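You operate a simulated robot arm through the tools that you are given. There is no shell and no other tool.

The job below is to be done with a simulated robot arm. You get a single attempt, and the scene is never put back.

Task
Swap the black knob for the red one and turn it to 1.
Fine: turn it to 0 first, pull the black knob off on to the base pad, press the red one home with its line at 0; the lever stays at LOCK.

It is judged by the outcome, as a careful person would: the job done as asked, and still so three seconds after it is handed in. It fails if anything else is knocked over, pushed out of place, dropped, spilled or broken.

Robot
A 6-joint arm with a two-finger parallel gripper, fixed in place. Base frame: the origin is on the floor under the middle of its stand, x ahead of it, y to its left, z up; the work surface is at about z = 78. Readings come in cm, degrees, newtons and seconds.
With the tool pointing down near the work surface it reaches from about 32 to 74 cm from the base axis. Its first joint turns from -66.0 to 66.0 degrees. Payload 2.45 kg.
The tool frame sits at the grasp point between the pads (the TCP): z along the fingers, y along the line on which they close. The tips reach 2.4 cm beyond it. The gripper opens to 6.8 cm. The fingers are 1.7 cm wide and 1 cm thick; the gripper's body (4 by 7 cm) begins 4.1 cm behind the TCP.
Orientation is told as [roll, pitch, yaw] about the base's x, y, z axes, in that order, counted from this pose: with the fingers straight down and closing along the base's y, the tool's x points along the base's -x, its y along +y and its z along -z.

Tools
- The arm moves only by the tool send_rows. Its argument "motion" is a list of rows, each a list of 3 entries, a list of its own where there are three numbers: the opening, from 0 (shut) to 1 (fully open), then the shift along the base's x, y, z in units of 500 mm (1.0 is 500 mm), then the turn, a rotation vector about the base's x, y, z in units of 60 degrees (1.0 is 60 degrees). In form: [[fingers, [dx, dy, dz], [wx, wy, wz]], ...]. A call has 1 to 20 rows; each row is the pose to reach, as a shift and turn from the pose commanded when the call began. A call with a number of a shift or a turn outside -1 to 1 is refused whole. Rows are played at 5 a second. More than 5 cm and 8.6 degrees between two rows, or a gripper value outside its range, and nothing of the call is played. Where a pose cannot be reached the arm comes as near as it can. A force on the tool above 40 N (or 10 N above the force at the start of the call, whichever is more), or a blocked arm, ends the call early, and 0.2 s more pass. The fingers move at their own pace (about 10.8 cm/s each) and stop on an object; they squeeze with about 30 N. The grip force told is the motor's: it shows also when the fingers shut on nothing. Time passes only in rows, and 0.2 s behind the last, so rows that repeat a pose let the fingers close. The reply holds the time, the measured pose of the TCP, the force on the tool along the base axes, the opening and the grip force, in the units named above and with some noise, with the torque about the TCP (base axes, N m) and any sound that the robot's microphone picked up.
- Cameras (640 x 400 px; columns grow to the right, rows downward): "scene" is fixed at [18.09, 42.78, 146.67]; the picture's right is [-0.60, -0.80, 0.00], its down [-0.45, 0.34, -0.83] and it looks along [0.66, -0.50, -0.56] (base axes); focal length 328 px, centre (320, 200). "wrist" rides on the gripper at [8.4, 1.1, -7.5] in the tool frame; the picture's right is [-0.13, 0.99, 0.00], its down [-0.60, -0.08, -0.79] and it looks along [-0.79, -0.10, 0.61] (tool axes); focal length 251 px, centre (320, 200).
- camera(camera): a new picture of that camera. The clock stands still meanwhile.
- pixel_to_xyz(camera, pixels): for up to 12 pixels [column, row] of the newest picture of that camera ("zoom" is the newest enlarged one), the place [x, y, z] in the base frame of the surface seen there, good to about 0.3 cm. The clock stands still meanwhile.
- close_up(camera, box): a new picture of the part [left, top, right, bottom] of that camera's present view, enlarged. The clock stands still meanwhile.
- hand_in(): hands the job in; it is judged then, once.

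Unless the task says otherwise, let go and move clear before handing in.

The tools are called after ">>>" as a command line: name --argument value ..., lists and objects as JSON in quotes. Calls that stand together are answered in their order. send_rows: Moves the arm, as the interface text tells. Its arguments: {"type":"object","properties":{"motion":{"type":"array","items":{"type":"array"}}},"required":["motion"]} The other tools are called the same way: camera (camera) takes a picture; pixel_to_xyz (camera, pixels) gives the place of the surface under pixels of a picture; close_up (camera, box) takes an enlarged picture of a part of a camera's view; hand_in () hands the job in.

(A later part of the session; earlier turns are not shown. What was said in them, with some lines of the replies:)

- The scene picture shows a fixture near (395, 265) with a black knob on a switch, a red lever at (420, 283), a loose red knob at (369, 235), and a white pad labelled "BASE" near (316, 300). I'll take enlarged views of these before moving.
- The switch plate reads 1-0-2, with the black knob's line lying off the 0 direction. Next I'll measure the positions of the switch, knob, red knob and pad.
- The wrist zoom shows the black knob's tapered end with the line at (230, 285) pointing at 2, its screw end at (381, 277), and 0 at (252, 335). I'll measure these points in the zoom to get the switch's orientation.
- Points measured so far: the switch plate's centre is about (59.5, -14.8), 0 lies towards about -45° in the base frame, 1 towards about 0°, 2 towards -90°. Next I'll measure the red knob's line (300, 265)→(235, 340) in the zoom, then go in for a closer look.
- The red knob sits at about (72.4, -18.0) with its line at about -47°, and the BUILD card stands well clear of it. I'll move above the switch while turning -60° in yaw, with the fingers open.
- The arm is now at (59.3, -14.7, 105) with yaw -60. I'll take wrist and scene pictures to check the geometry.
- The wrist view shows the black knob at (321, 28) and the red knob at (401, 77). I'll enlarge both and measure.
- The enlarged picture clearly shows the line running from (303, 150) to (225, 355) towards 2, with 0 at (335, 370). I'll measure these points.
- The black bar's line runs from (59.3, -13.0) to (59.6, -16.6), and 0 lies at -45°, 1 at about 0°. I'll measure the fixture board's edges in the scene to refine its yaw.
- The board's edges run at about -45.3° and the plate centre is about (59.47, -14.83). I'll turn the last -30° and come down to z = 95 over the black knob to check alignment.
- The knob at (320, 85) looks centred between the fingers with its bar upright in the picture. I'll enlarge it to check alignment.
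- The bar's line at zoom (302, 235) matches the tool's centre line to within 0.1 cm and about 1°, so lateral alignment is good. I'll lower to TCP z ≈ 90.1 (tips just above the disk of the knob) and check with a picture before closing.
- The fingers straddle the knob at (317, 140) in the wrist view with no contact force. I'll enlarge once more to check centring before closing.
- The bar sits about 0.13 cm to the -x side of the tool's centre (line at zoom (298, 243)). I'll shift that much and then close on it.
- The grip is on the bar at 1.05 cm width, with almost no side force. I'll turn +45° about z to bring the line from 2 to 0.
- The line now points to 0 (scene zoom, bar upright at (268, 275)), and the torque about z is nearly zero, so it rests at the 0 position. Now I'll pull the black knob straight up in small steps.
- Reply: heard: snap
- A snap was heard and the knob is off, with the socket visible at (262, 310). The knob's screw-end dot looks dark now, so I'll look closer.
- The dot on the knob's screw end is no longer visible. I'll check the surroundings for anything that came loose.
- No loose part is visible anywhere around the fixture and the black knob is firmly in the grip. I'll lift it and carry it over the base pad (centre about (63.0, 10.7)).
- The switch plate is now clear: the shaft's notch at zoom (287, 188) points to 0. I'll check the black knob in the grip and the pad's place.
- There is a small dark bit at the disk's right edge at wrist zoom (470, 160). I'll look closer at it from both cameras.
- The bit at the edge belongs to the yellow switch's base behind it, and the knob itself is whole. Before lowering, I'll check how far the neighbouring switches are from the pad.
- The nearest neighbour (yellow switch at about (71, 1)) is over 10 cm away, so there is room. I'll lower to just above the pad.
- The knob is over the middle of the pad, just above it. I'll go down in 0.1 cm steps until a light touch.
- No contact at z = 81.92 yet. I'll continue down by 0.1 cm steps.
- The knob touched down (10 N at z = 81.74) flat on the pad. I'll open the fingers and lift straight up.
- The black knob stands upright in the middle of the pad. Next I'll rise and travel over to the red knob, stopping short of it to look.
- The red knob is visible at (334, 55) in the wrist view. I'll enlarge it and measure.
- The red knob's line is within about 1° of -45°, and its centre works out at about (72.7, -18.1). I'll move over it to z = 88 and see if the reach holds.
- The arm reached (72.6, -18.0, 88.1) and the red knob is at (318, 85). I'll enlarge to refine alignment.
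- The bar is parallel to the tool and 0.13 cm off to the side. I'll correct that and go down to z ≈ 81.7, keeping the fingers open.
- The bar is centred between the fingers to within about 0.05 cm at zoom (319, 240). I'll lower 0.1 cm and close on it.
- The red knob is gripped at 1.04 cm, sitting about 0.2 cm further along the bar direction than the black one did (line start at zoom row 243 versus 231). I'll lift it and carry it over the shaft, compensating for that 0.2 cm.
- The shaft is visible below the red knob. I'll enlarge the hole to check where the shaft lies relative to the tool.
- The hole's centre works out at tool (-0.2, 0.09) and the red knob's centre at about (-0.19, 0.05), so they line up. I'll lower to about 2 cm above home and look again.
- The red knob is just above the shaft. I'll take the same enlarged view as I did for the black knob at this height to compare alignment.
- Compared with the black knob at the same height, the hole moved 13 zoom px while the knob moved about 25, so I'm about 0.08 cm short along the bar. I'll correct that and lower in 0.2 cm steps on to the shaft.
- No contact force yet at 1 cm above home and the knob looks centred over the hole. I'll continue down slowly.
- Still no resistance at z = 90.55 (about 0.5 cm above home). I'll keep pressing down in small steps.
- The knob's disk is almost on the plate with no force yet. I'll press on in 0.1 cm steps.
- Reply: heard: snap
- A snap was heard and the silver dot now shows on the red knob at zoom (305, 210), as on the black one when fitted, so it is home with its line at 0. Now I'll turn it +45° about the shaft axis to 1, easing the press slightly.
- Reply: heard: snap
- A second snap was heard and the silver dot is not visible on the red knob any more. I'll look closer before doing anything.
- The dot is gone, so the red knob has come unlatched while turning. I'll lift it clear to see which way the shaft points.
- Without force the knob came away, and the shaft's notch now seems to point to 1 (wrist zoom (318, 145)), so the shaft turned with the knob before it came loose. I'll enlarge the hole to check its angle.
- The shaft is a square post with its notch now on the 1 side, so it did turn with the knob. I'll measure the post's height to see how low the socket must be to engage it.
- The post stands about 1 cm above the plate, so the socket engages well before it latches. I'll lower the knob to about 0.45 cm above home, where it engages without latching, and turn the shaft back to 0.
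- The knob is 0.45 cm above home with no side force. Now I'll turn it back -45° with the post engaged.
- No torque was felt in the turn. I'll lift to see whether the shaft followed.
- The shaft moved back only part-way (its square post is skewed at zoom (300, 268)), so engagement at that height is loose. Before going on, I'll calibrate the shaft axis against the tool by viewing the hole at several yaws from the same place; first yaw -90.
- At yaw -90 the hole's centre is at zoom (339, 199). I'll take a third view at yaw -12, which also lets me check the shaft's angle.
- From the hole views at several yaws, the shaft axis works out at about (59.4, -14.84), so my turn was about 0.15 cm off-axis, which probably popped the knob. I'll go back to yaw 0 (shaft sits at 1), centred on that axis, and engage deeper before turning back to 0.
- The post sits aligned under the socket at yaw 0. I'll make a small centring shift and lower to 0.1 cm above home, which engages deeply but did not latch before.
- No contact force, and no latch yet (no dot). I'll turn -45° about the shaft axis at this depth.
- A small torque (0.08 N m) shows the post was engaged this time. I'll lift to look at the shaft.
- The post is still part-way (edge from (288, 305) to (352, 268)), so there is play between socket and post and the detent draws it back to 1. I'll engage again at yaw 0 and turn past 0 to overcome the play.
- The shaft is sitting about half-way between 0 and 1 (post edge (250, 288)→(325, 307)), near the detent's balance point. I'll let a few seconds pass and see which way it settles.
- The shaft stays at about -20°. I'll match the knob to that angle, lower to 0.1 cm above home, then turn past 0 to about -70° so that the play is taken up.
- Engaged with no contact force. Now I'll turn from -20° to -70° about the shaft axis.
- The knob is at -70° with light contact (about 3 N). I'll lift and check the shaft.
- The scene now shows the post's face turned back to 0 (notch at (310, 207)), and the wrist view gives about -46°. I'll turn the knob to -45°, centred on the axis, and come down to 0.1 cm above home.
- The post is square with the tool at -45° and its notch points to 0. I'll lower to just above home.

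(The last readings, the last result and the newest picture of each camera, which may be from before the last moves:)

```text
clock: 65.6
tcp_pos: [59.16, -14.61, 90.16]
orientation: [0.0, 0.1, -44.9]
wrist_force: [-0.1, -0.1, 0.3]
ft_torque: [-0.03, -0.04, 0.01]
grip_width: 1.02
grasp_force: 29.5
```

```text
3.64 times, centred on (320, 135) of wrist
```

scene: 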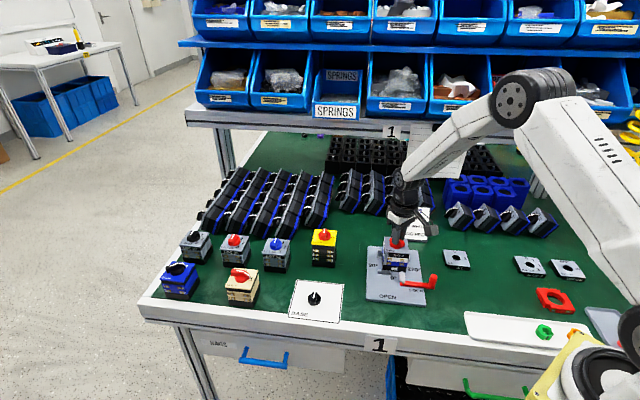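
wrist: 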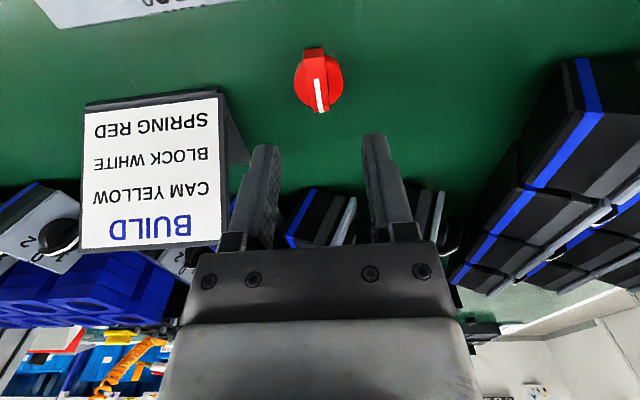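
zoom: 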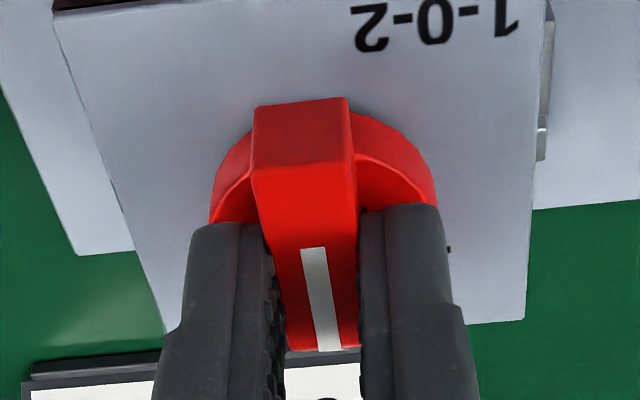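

The knob is free and aligned at z = 90.16. Now I'll press it home in small steps, a little harder than the first time.

>>> send_rows --motion '[[0, [0, 0, -0.001], [0, 0, 0]], [0, [0, 0, -0.002], [0, 0, 0]], [0, [0, 0, -0.003], [0, 0, 0]], [0, [0, 0, -0.004], [0, 0, 0]], [0, [0, 0, -0.005], [0, 0, 0]], [0, [0, 0, -0.006], [0, 0, 0]], [0, [0, 0, -0.006], [0, 0, 0]]]'

>>> close_up --camera "wrist" --box '[240, 80, 400, 190]'

```text
clock: 67.2
tcp_pos: [59.15, -14.66, 90.04]
orientation: [-0.1, -0.1, -45.1]
wrist_force: [-3.7, 3.9, 13.5]
ft_torque: [0.13, 0.11, 0.01]
grip_width: 1.05
grasp_force: 29.9
heard: snap
```

```text
3.64 times, centred on (320, 135) of wrist
```

zoom: 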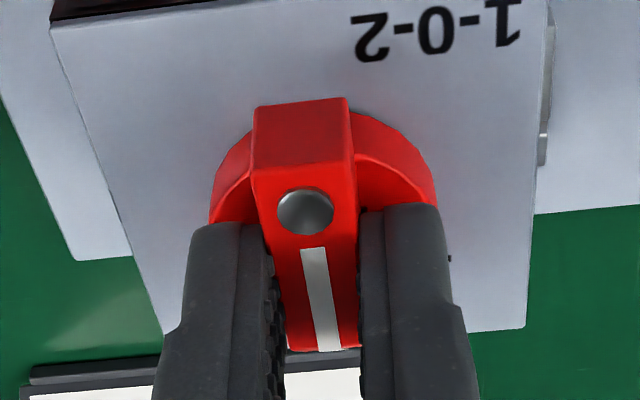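

A snap was heard and the silver dot is back at zoom (305, 212): it is home at 0. I'll press a touch more to be sure it is fully seated.

>>> send_rows --motion '[[0, [0, 0, -0.001], [0, 0, 0]], [0, [0, 0, -0.002], [0, 0, 0]], [0, [0, 0, -0.003], [0, 0, 0]], [0, [0, 0, -0.003], [0, 0, 0]]]'

>>> close_up --camera "wrist" --box '[240, 80, 400, 190]'

```text
clock: 68.2
tcp_pos: [59.23, -14.62, 89.8]
orientation: [0.1, -0.2, -45.0]
wrist_force: [-3.9, 5.9, 25.4]
ft_torque: [0.12, 0.08, 0.01]
grip_width: 1.07
grasp_force: 30.4
```

```text
3.64 times, centred on (320, 135) of wrist
```

zoom: 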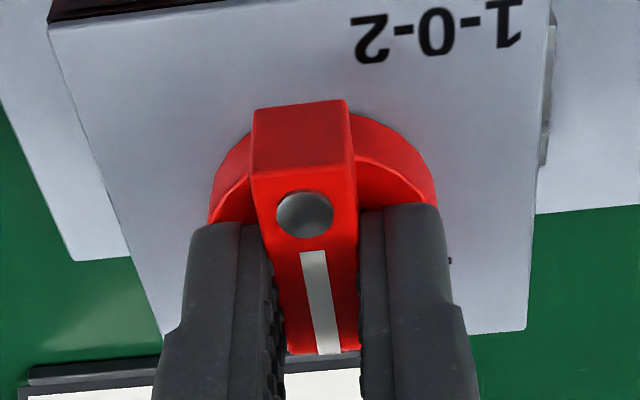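

The dot stays with 25 N of press, so it is firmly home. I'll ease the press part-way, then open the fingers to let the knob settle freely, and rise slightly.

>>> send_rows --motion '[[0, [0, 0, 0.001], [0, 0, 0]], [0, [0, 0, 0.003], [0, 0, 0]], [0.2, [0, 0, 0.003], [0, 0, 0]], [0.3, [0, 0, 0.004], [0, 0, 0]], [0.45, [0, 0, 0.008], [0, 0, 0]], [0.6, [0, 0, 0.012], [0, 0, 0]], [0.6, [0, 0, 0.012], [0, 0, 0]]]'

>>> close_up --camera "wrist" --box '[240, 80, 400, 190]'

>>> close_up --camera "scene" --box '[376, 220, 424, 256]'

```text
clock: 69.8
tcp_pos: [59.17, -14.54, 90.22]
orientation: [0.0, 0.0, -45.0]
wrist_force: [0.8, 0.4, 0.0]
ft_torque: [-0.02, -0.04, 0.04]
grip_width: 4.09
grasp_force: 0.1
```

```text
3.64 times, centred on (320, 135) of wrist
```

zoom: 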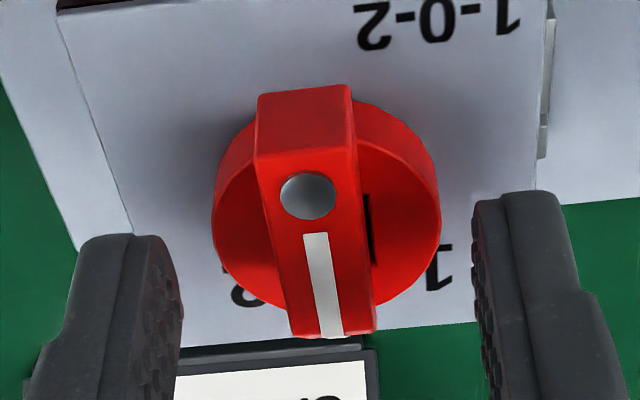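

```text
11.11 times, centred on (400, 238) of scene
```

zoom: 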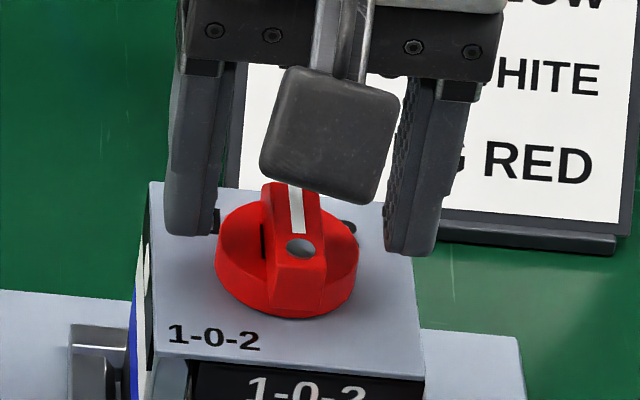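

The red knob stands home at 0 on its own with the dot showing at zoom (308, 196). I'll now shift the open gripper about 0.33 cm so it is centred on the shaft axis before re-gripping for the turn.

>>> send_rows --motion '[[0.6, [0.0024, -0.0024, 0], [0, 0, 0]], [0.6, [0.0047, -0.0047, 0], [0, 0, 0]], [0.6, [0.0047, -0.0047, -0.004], [0, 0, 0]], [0.6, [0.0047, -0.0047, -0.004], [0, 0, 0]]]'

>>> close_up --camera "wrist" --box '[240, 80, 400, 190]'

```text
clock: 70.8
tcp_pos: [59.32, -14.79, 90.05]
orientation: [0.0, 0.0, -45.1]
wrist_force: [0.0, 0.5, 0.5]
ft_torque: [0.02, 0.03, 0.0]
grip_width: 4.07
grasp_force: 0.0
```

```text
3.64 times, centred on (320, 135) of wrist
```

zoom: 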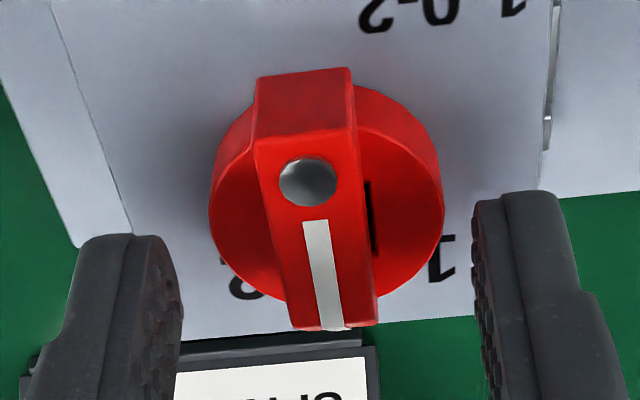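

The knob's line start is now at zoom (315, 222), very near the axis-centred position (black worked at row 231). I'll trim by under 0.1 cm and close on the bar.

>>> send_rows --motion '[[0.6, [-0.0006, 0.0017, 0], [0, 0, 0]], [0.4, [-0.0006, 0.0017, 0], [0, 0, 0]], [0.25, [-0.0006, 0.0017, 0], [0, 0, 0]], [0, [-0.0006, 0.0017, 0], [0, 0, 0]], [0, [-0.0006, 0.0017, 0], [0, 0, 0]], [0, [-0.0006, 0.0017, 0], [0, 0, 0]]]'

>>> close_up --camera "wrist" --box '[240, 80, 400, 190]'

```text
clock: 72.2
tcp_pos: [59.28, -14.75, 90.12]
orientation: [0.0, 0.0, -45.0]
wrist_force: [0.7, 1.8, 0.4]
ft_torque: [0.06, 0.03, 0.02]
grip_width: 1.04
grasp_force: 29.3
```

```text
3.64 times, centred on (320, 135) of wrist
```

zoom: 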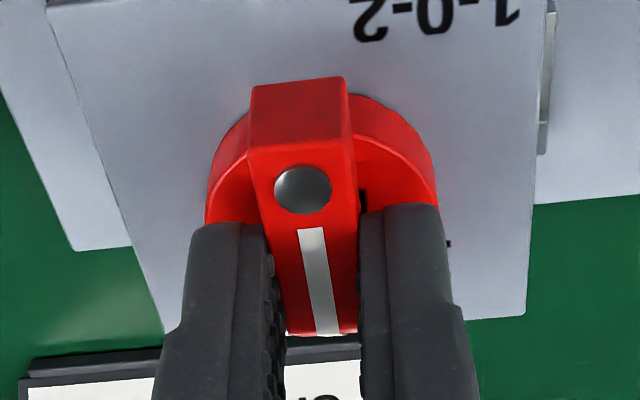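

The grip is centred with hardly any force and the dot still shows at (303, 190). I'll press very lightly and turn the first 18°, then check.

>>> send_rows --motion '[[0, [0, 0, -0.001], [0, 0, 0]], [0, [0, 0, -0.001], [0, 0, 0.05]], [0, [0, 0, -0.001], [0, 0, 0.1]], [0, [0, 0, -0.001], [0, 0, 0.15]], [0, [0, 0, -0.001], [0, 0, 0.2]], [0, [0, 0, -0.001], [0, 0, 0.25]], [0, [0, 0, -0.001], [0, 0, 0.3]]]'

>>> close_up --camera "wrist" --box '[240, 80, 400, 190]'

```text
clock: 73.8
tcp_pos: [59.3, -14.74, 90.14]
orientation: [0.0, 0.0, -27.0]
wrist_force: [-4.3, 0.9, 6.2]
ft_torque: [0.1, 0.23, -0.05]
grip_width: 1.05
grasp_force: 30.1
```

```text
3.64 times, centred on (320, 135) of wrist
```

zoom: 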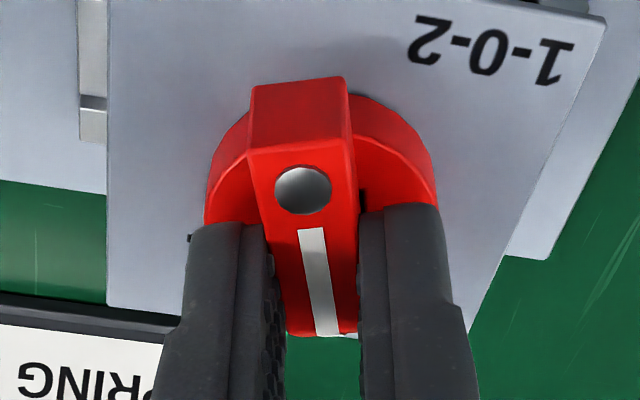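

The dot is still there after 18° and forces stay low (about 6 N press). I'll continue in small steps.

>>> send_rows --motion '[[0, [0, 0, 0], [0, 0, 0.05]], [0, [0, 0, 0], [0, 0, 0.1]], [0, [0, 0, 0], [0, 0, 0.15]], [0, [0, 0, 0], [0, 0, 0.2]], [0, [0, 0, 0], [0, 0, 0.25]]]'

>>> close_up --camera "wrist" --box '[240, 80, 400, 190]'

```text
clock: 75.0
tcp_pos: [59.3, -14.72, 90.11]
orientation: [0.0, 0.1, -11.9]
wrist_force: [-4.5, -3.2, 5.8]
ft_torque: [-0.04, 0.24, 0.0]
grip_width: 1.08
grasp_force: 29.7
```

```text
3.64 times, centred on (320, 135) of wrist
```

zoom: 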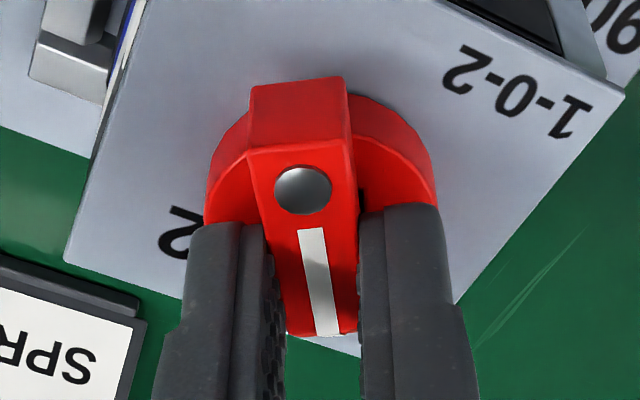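

The dot remains after 33°. The side force of about -3 N in y says the axis lies slightly to -y, so I'll finish the last 12° while easing 0.08 cm that way.

>>> send_rows --motion '[[0, [0, -0.0004, 0], [0, 0, 0.05]], [0, [0, -0.0008, 0], [0, 0, 0.1]], [0, [0, -0.0012, 0], [0, 0, 0.15]], [0, [0, -0.0016, 0], [0, 0, 0.2]], [0, [0, -0.0016, 0], [0, 0, 0.2]]]'

>>> close_up --camera "wrist" --box '[240, 80, 400, 190]'

>>> close_up --camera "scene" --box '[376, 220, 424, 256]'

```text
clock: 76.2
tcp_pos: [59.4, -14.88, 90.12]
orientation: [0.0, -0.1, 0.0]
wrist_force: [-4.8, -2.0, 12.3]
ft_torque: [-0.03, 0.14, -0.01]
grip_width: 1.08
grasp_force: 30.1
```

```text
3.64 times, centred on (320, 135) of wrist
```

zoom: 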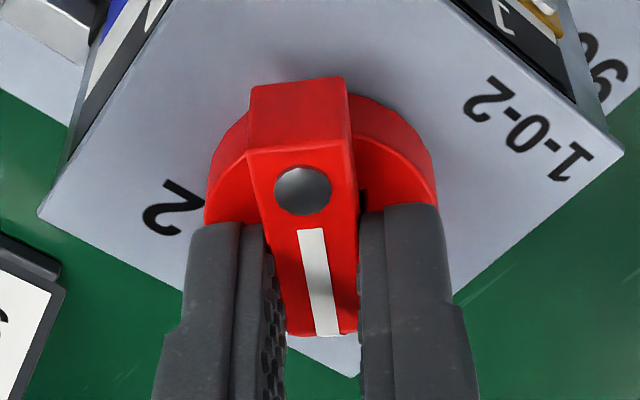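

```text
11.11 times, centred on (400, 238) of scene
```

zoom: 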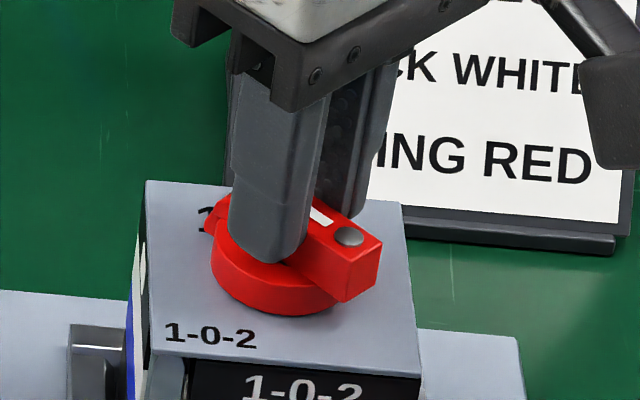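

The knob is at 1, still latched (dot at zoom (303, 190)). I'll open the fingers as before and then lift straight up clear of it.

>>> send_rows --motion '[[0, [0, 0, 0.001], [0, 0, 0]], [0.2, [0, 0, 0.001], [0, 0, 0]], [0.3, [0, 0, 0.002], [0, 0, 0]], [0.45, [0, 0, 0.004], [0, 0, 0]], [0.6, [0, 0, 0.006], [0, 0, 0]], [0.6, [0, 0, 0.03], [0, 0, 0]], [0.6, [0, 0, 0.08], [0, 0, 0]], [0.6, [0, 0, 0.14], [0, 0, 0]], [0.6, [0, 0, 0.2], [0, 0, 0]]]'

>>> camera --camera "wrist"

>>> close_up --camera "scene" --box '[376, 220, 424, 256]'

```text
clock: 78.2
tcp_pos: [59.4, -15.04, 100.0]
orientation: [0.0, -0.1, 0.0]
wrist_force: [-0.4, -0.1, 0.0]
ft_torque: [-0.01, 0.01, 0.02]
grip_width: 4.06
grasp_force: 0.0
```

```text
taken
```

wrist: 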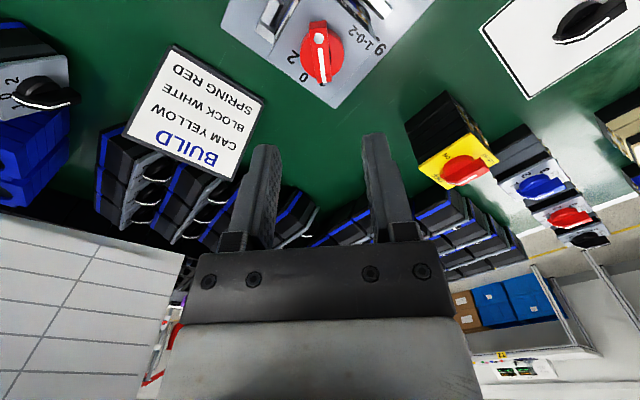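

```text
11.11 times, centred on (400, 238) of scene
```

zoom: 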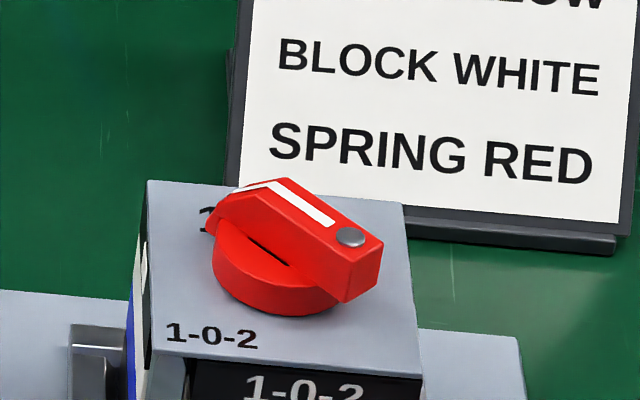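

The red knob is on the switch with its dot showing and its line over the 1. I'll verify the angle and the whole scene.

>>> close_up --camera "wrist" --box '[270, 10, 370, 110]'

>>> close_up --camera "scene" --box '[270, 210, 450, 330]'

>>> camera --camera "scene"

```text
4.00 times, centred on (320, 60) of wrist
```

zoom: 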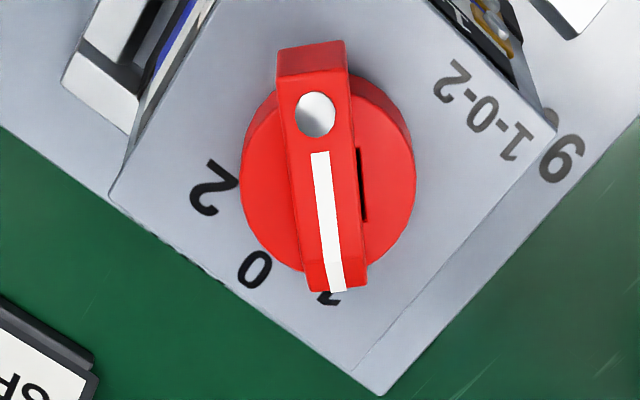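

```text
3.33 times, centred on (360, 270) of scene
```

zoom: 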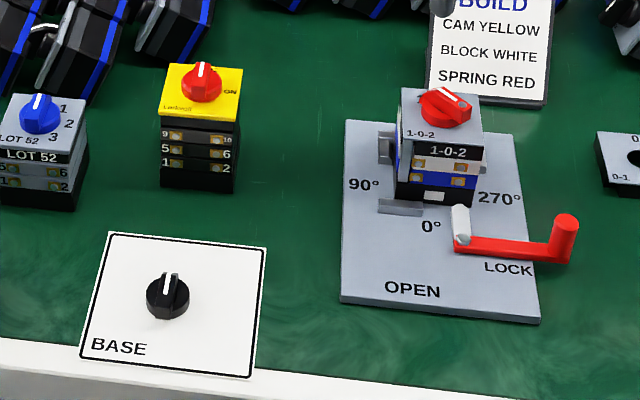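

```text
taken
```

scene: 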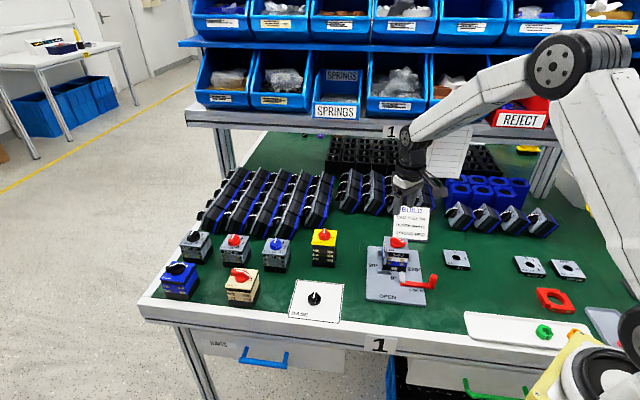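

The line lies along the 1 direction (slope matches the tool axis at yaw 0), the lever is at LOCK, the black knob stands on the pad, and nothing else has moved. I'll move further up, let a few seconds pass, and check that it holds.

>>> send_rows --motion '[[0.6, [-0.02, 0.02, 0.06], [0, 0, 0]], [0.6, [-0.05, 0.04, 0.12], [0, 0, 0]], [0.6, [-0.08, 0.06, 0.18], [0, 0, 0]], [0.6, [-0.11, 0.08, 0.24], [0, 0, 0]], [0.6, [-0.11, 0.08, 0.24], [0, 0, 0]], [0.6, [-0.11, 0.08, 0.24], [0, 0, 0]], [0.6, [-0.11, 0.08, 0.24], [0, 0, 0]], [0.6, [-0.11, 0.08, 0.24], [0, 0, 0]], [0.6, [-0.11, 0.08, 0.24], [0, 0, 0]], [0.6, [-0.11, 0.08, 0.24], [0, 0, 0]], [0.6, [-0.11, 0.08, 0.24], [0, 0, 0]], [0.6, [-0.11, 0.08, 0.24], [0, 0, 0]], [0.6, [-0.11, 0.08, 0.24], [0, 0, 0]], [0.6, [-0.11, 0.08, 0.24], [0, 0, 0]]]'

>>> close_up --camera "scene" --box '[376, 220, 424, 256]'

>>> camera --camera "wrist"

```text
clock: 81.2
tcp_pos: [53.94, -11.03, 112.09]
orientation: [0.1, 0.0, 0.0]
wrist_force: [0.8, 0.1, -0.5]
ft_torque: [-0.01, 0.0, 0.01]
grip_width: 4.06
grasp_force: 0.1
```

```text
11.11 times, centred on (400, 238) of scene
```

zoom: 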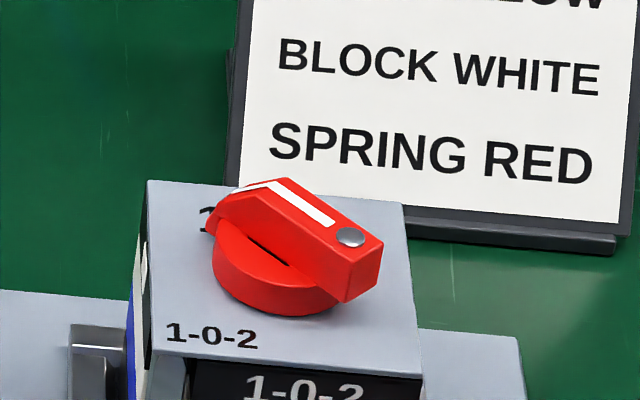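

```text
taken
```

wrist: 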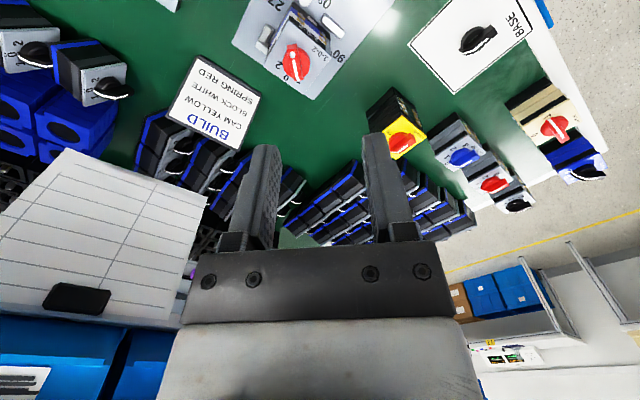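

After three seconds the picture is unchanged: the red knob is seated at 1 with its dot showing at (350, 237), the black knob is on the base pad, and the lever is at LOCK. The arm is clear, so I'll hand in.

>>> hand_in

```text
The job is handed in.
```

The last pictures show the red knob seated on the switch with its line at 1. The black knob is standing on the base pad, the lever is still at LOCK, and nothing else looks moved. The job is handed in.

The red knob did not go on cleanly the first time:

- **First press:** It snapped home at 0, but came loose while I was turning it towards 1. I was probably turning it slightly off the shaft's centre.
- **Off the shaft at 1:** That left the shaft at 1 with the knob unlatched, and I lifted it off there to look.
- **Second press:** I used the unlatched knob to turn the shaft back to 0 and pressed it home again, a little harder. Then I let go, re-gripped on the shaft's centre and turned it to 1. This time it stayed latched.

I waited about three seconds with the arm clear before handing in, and the knob had not moved.
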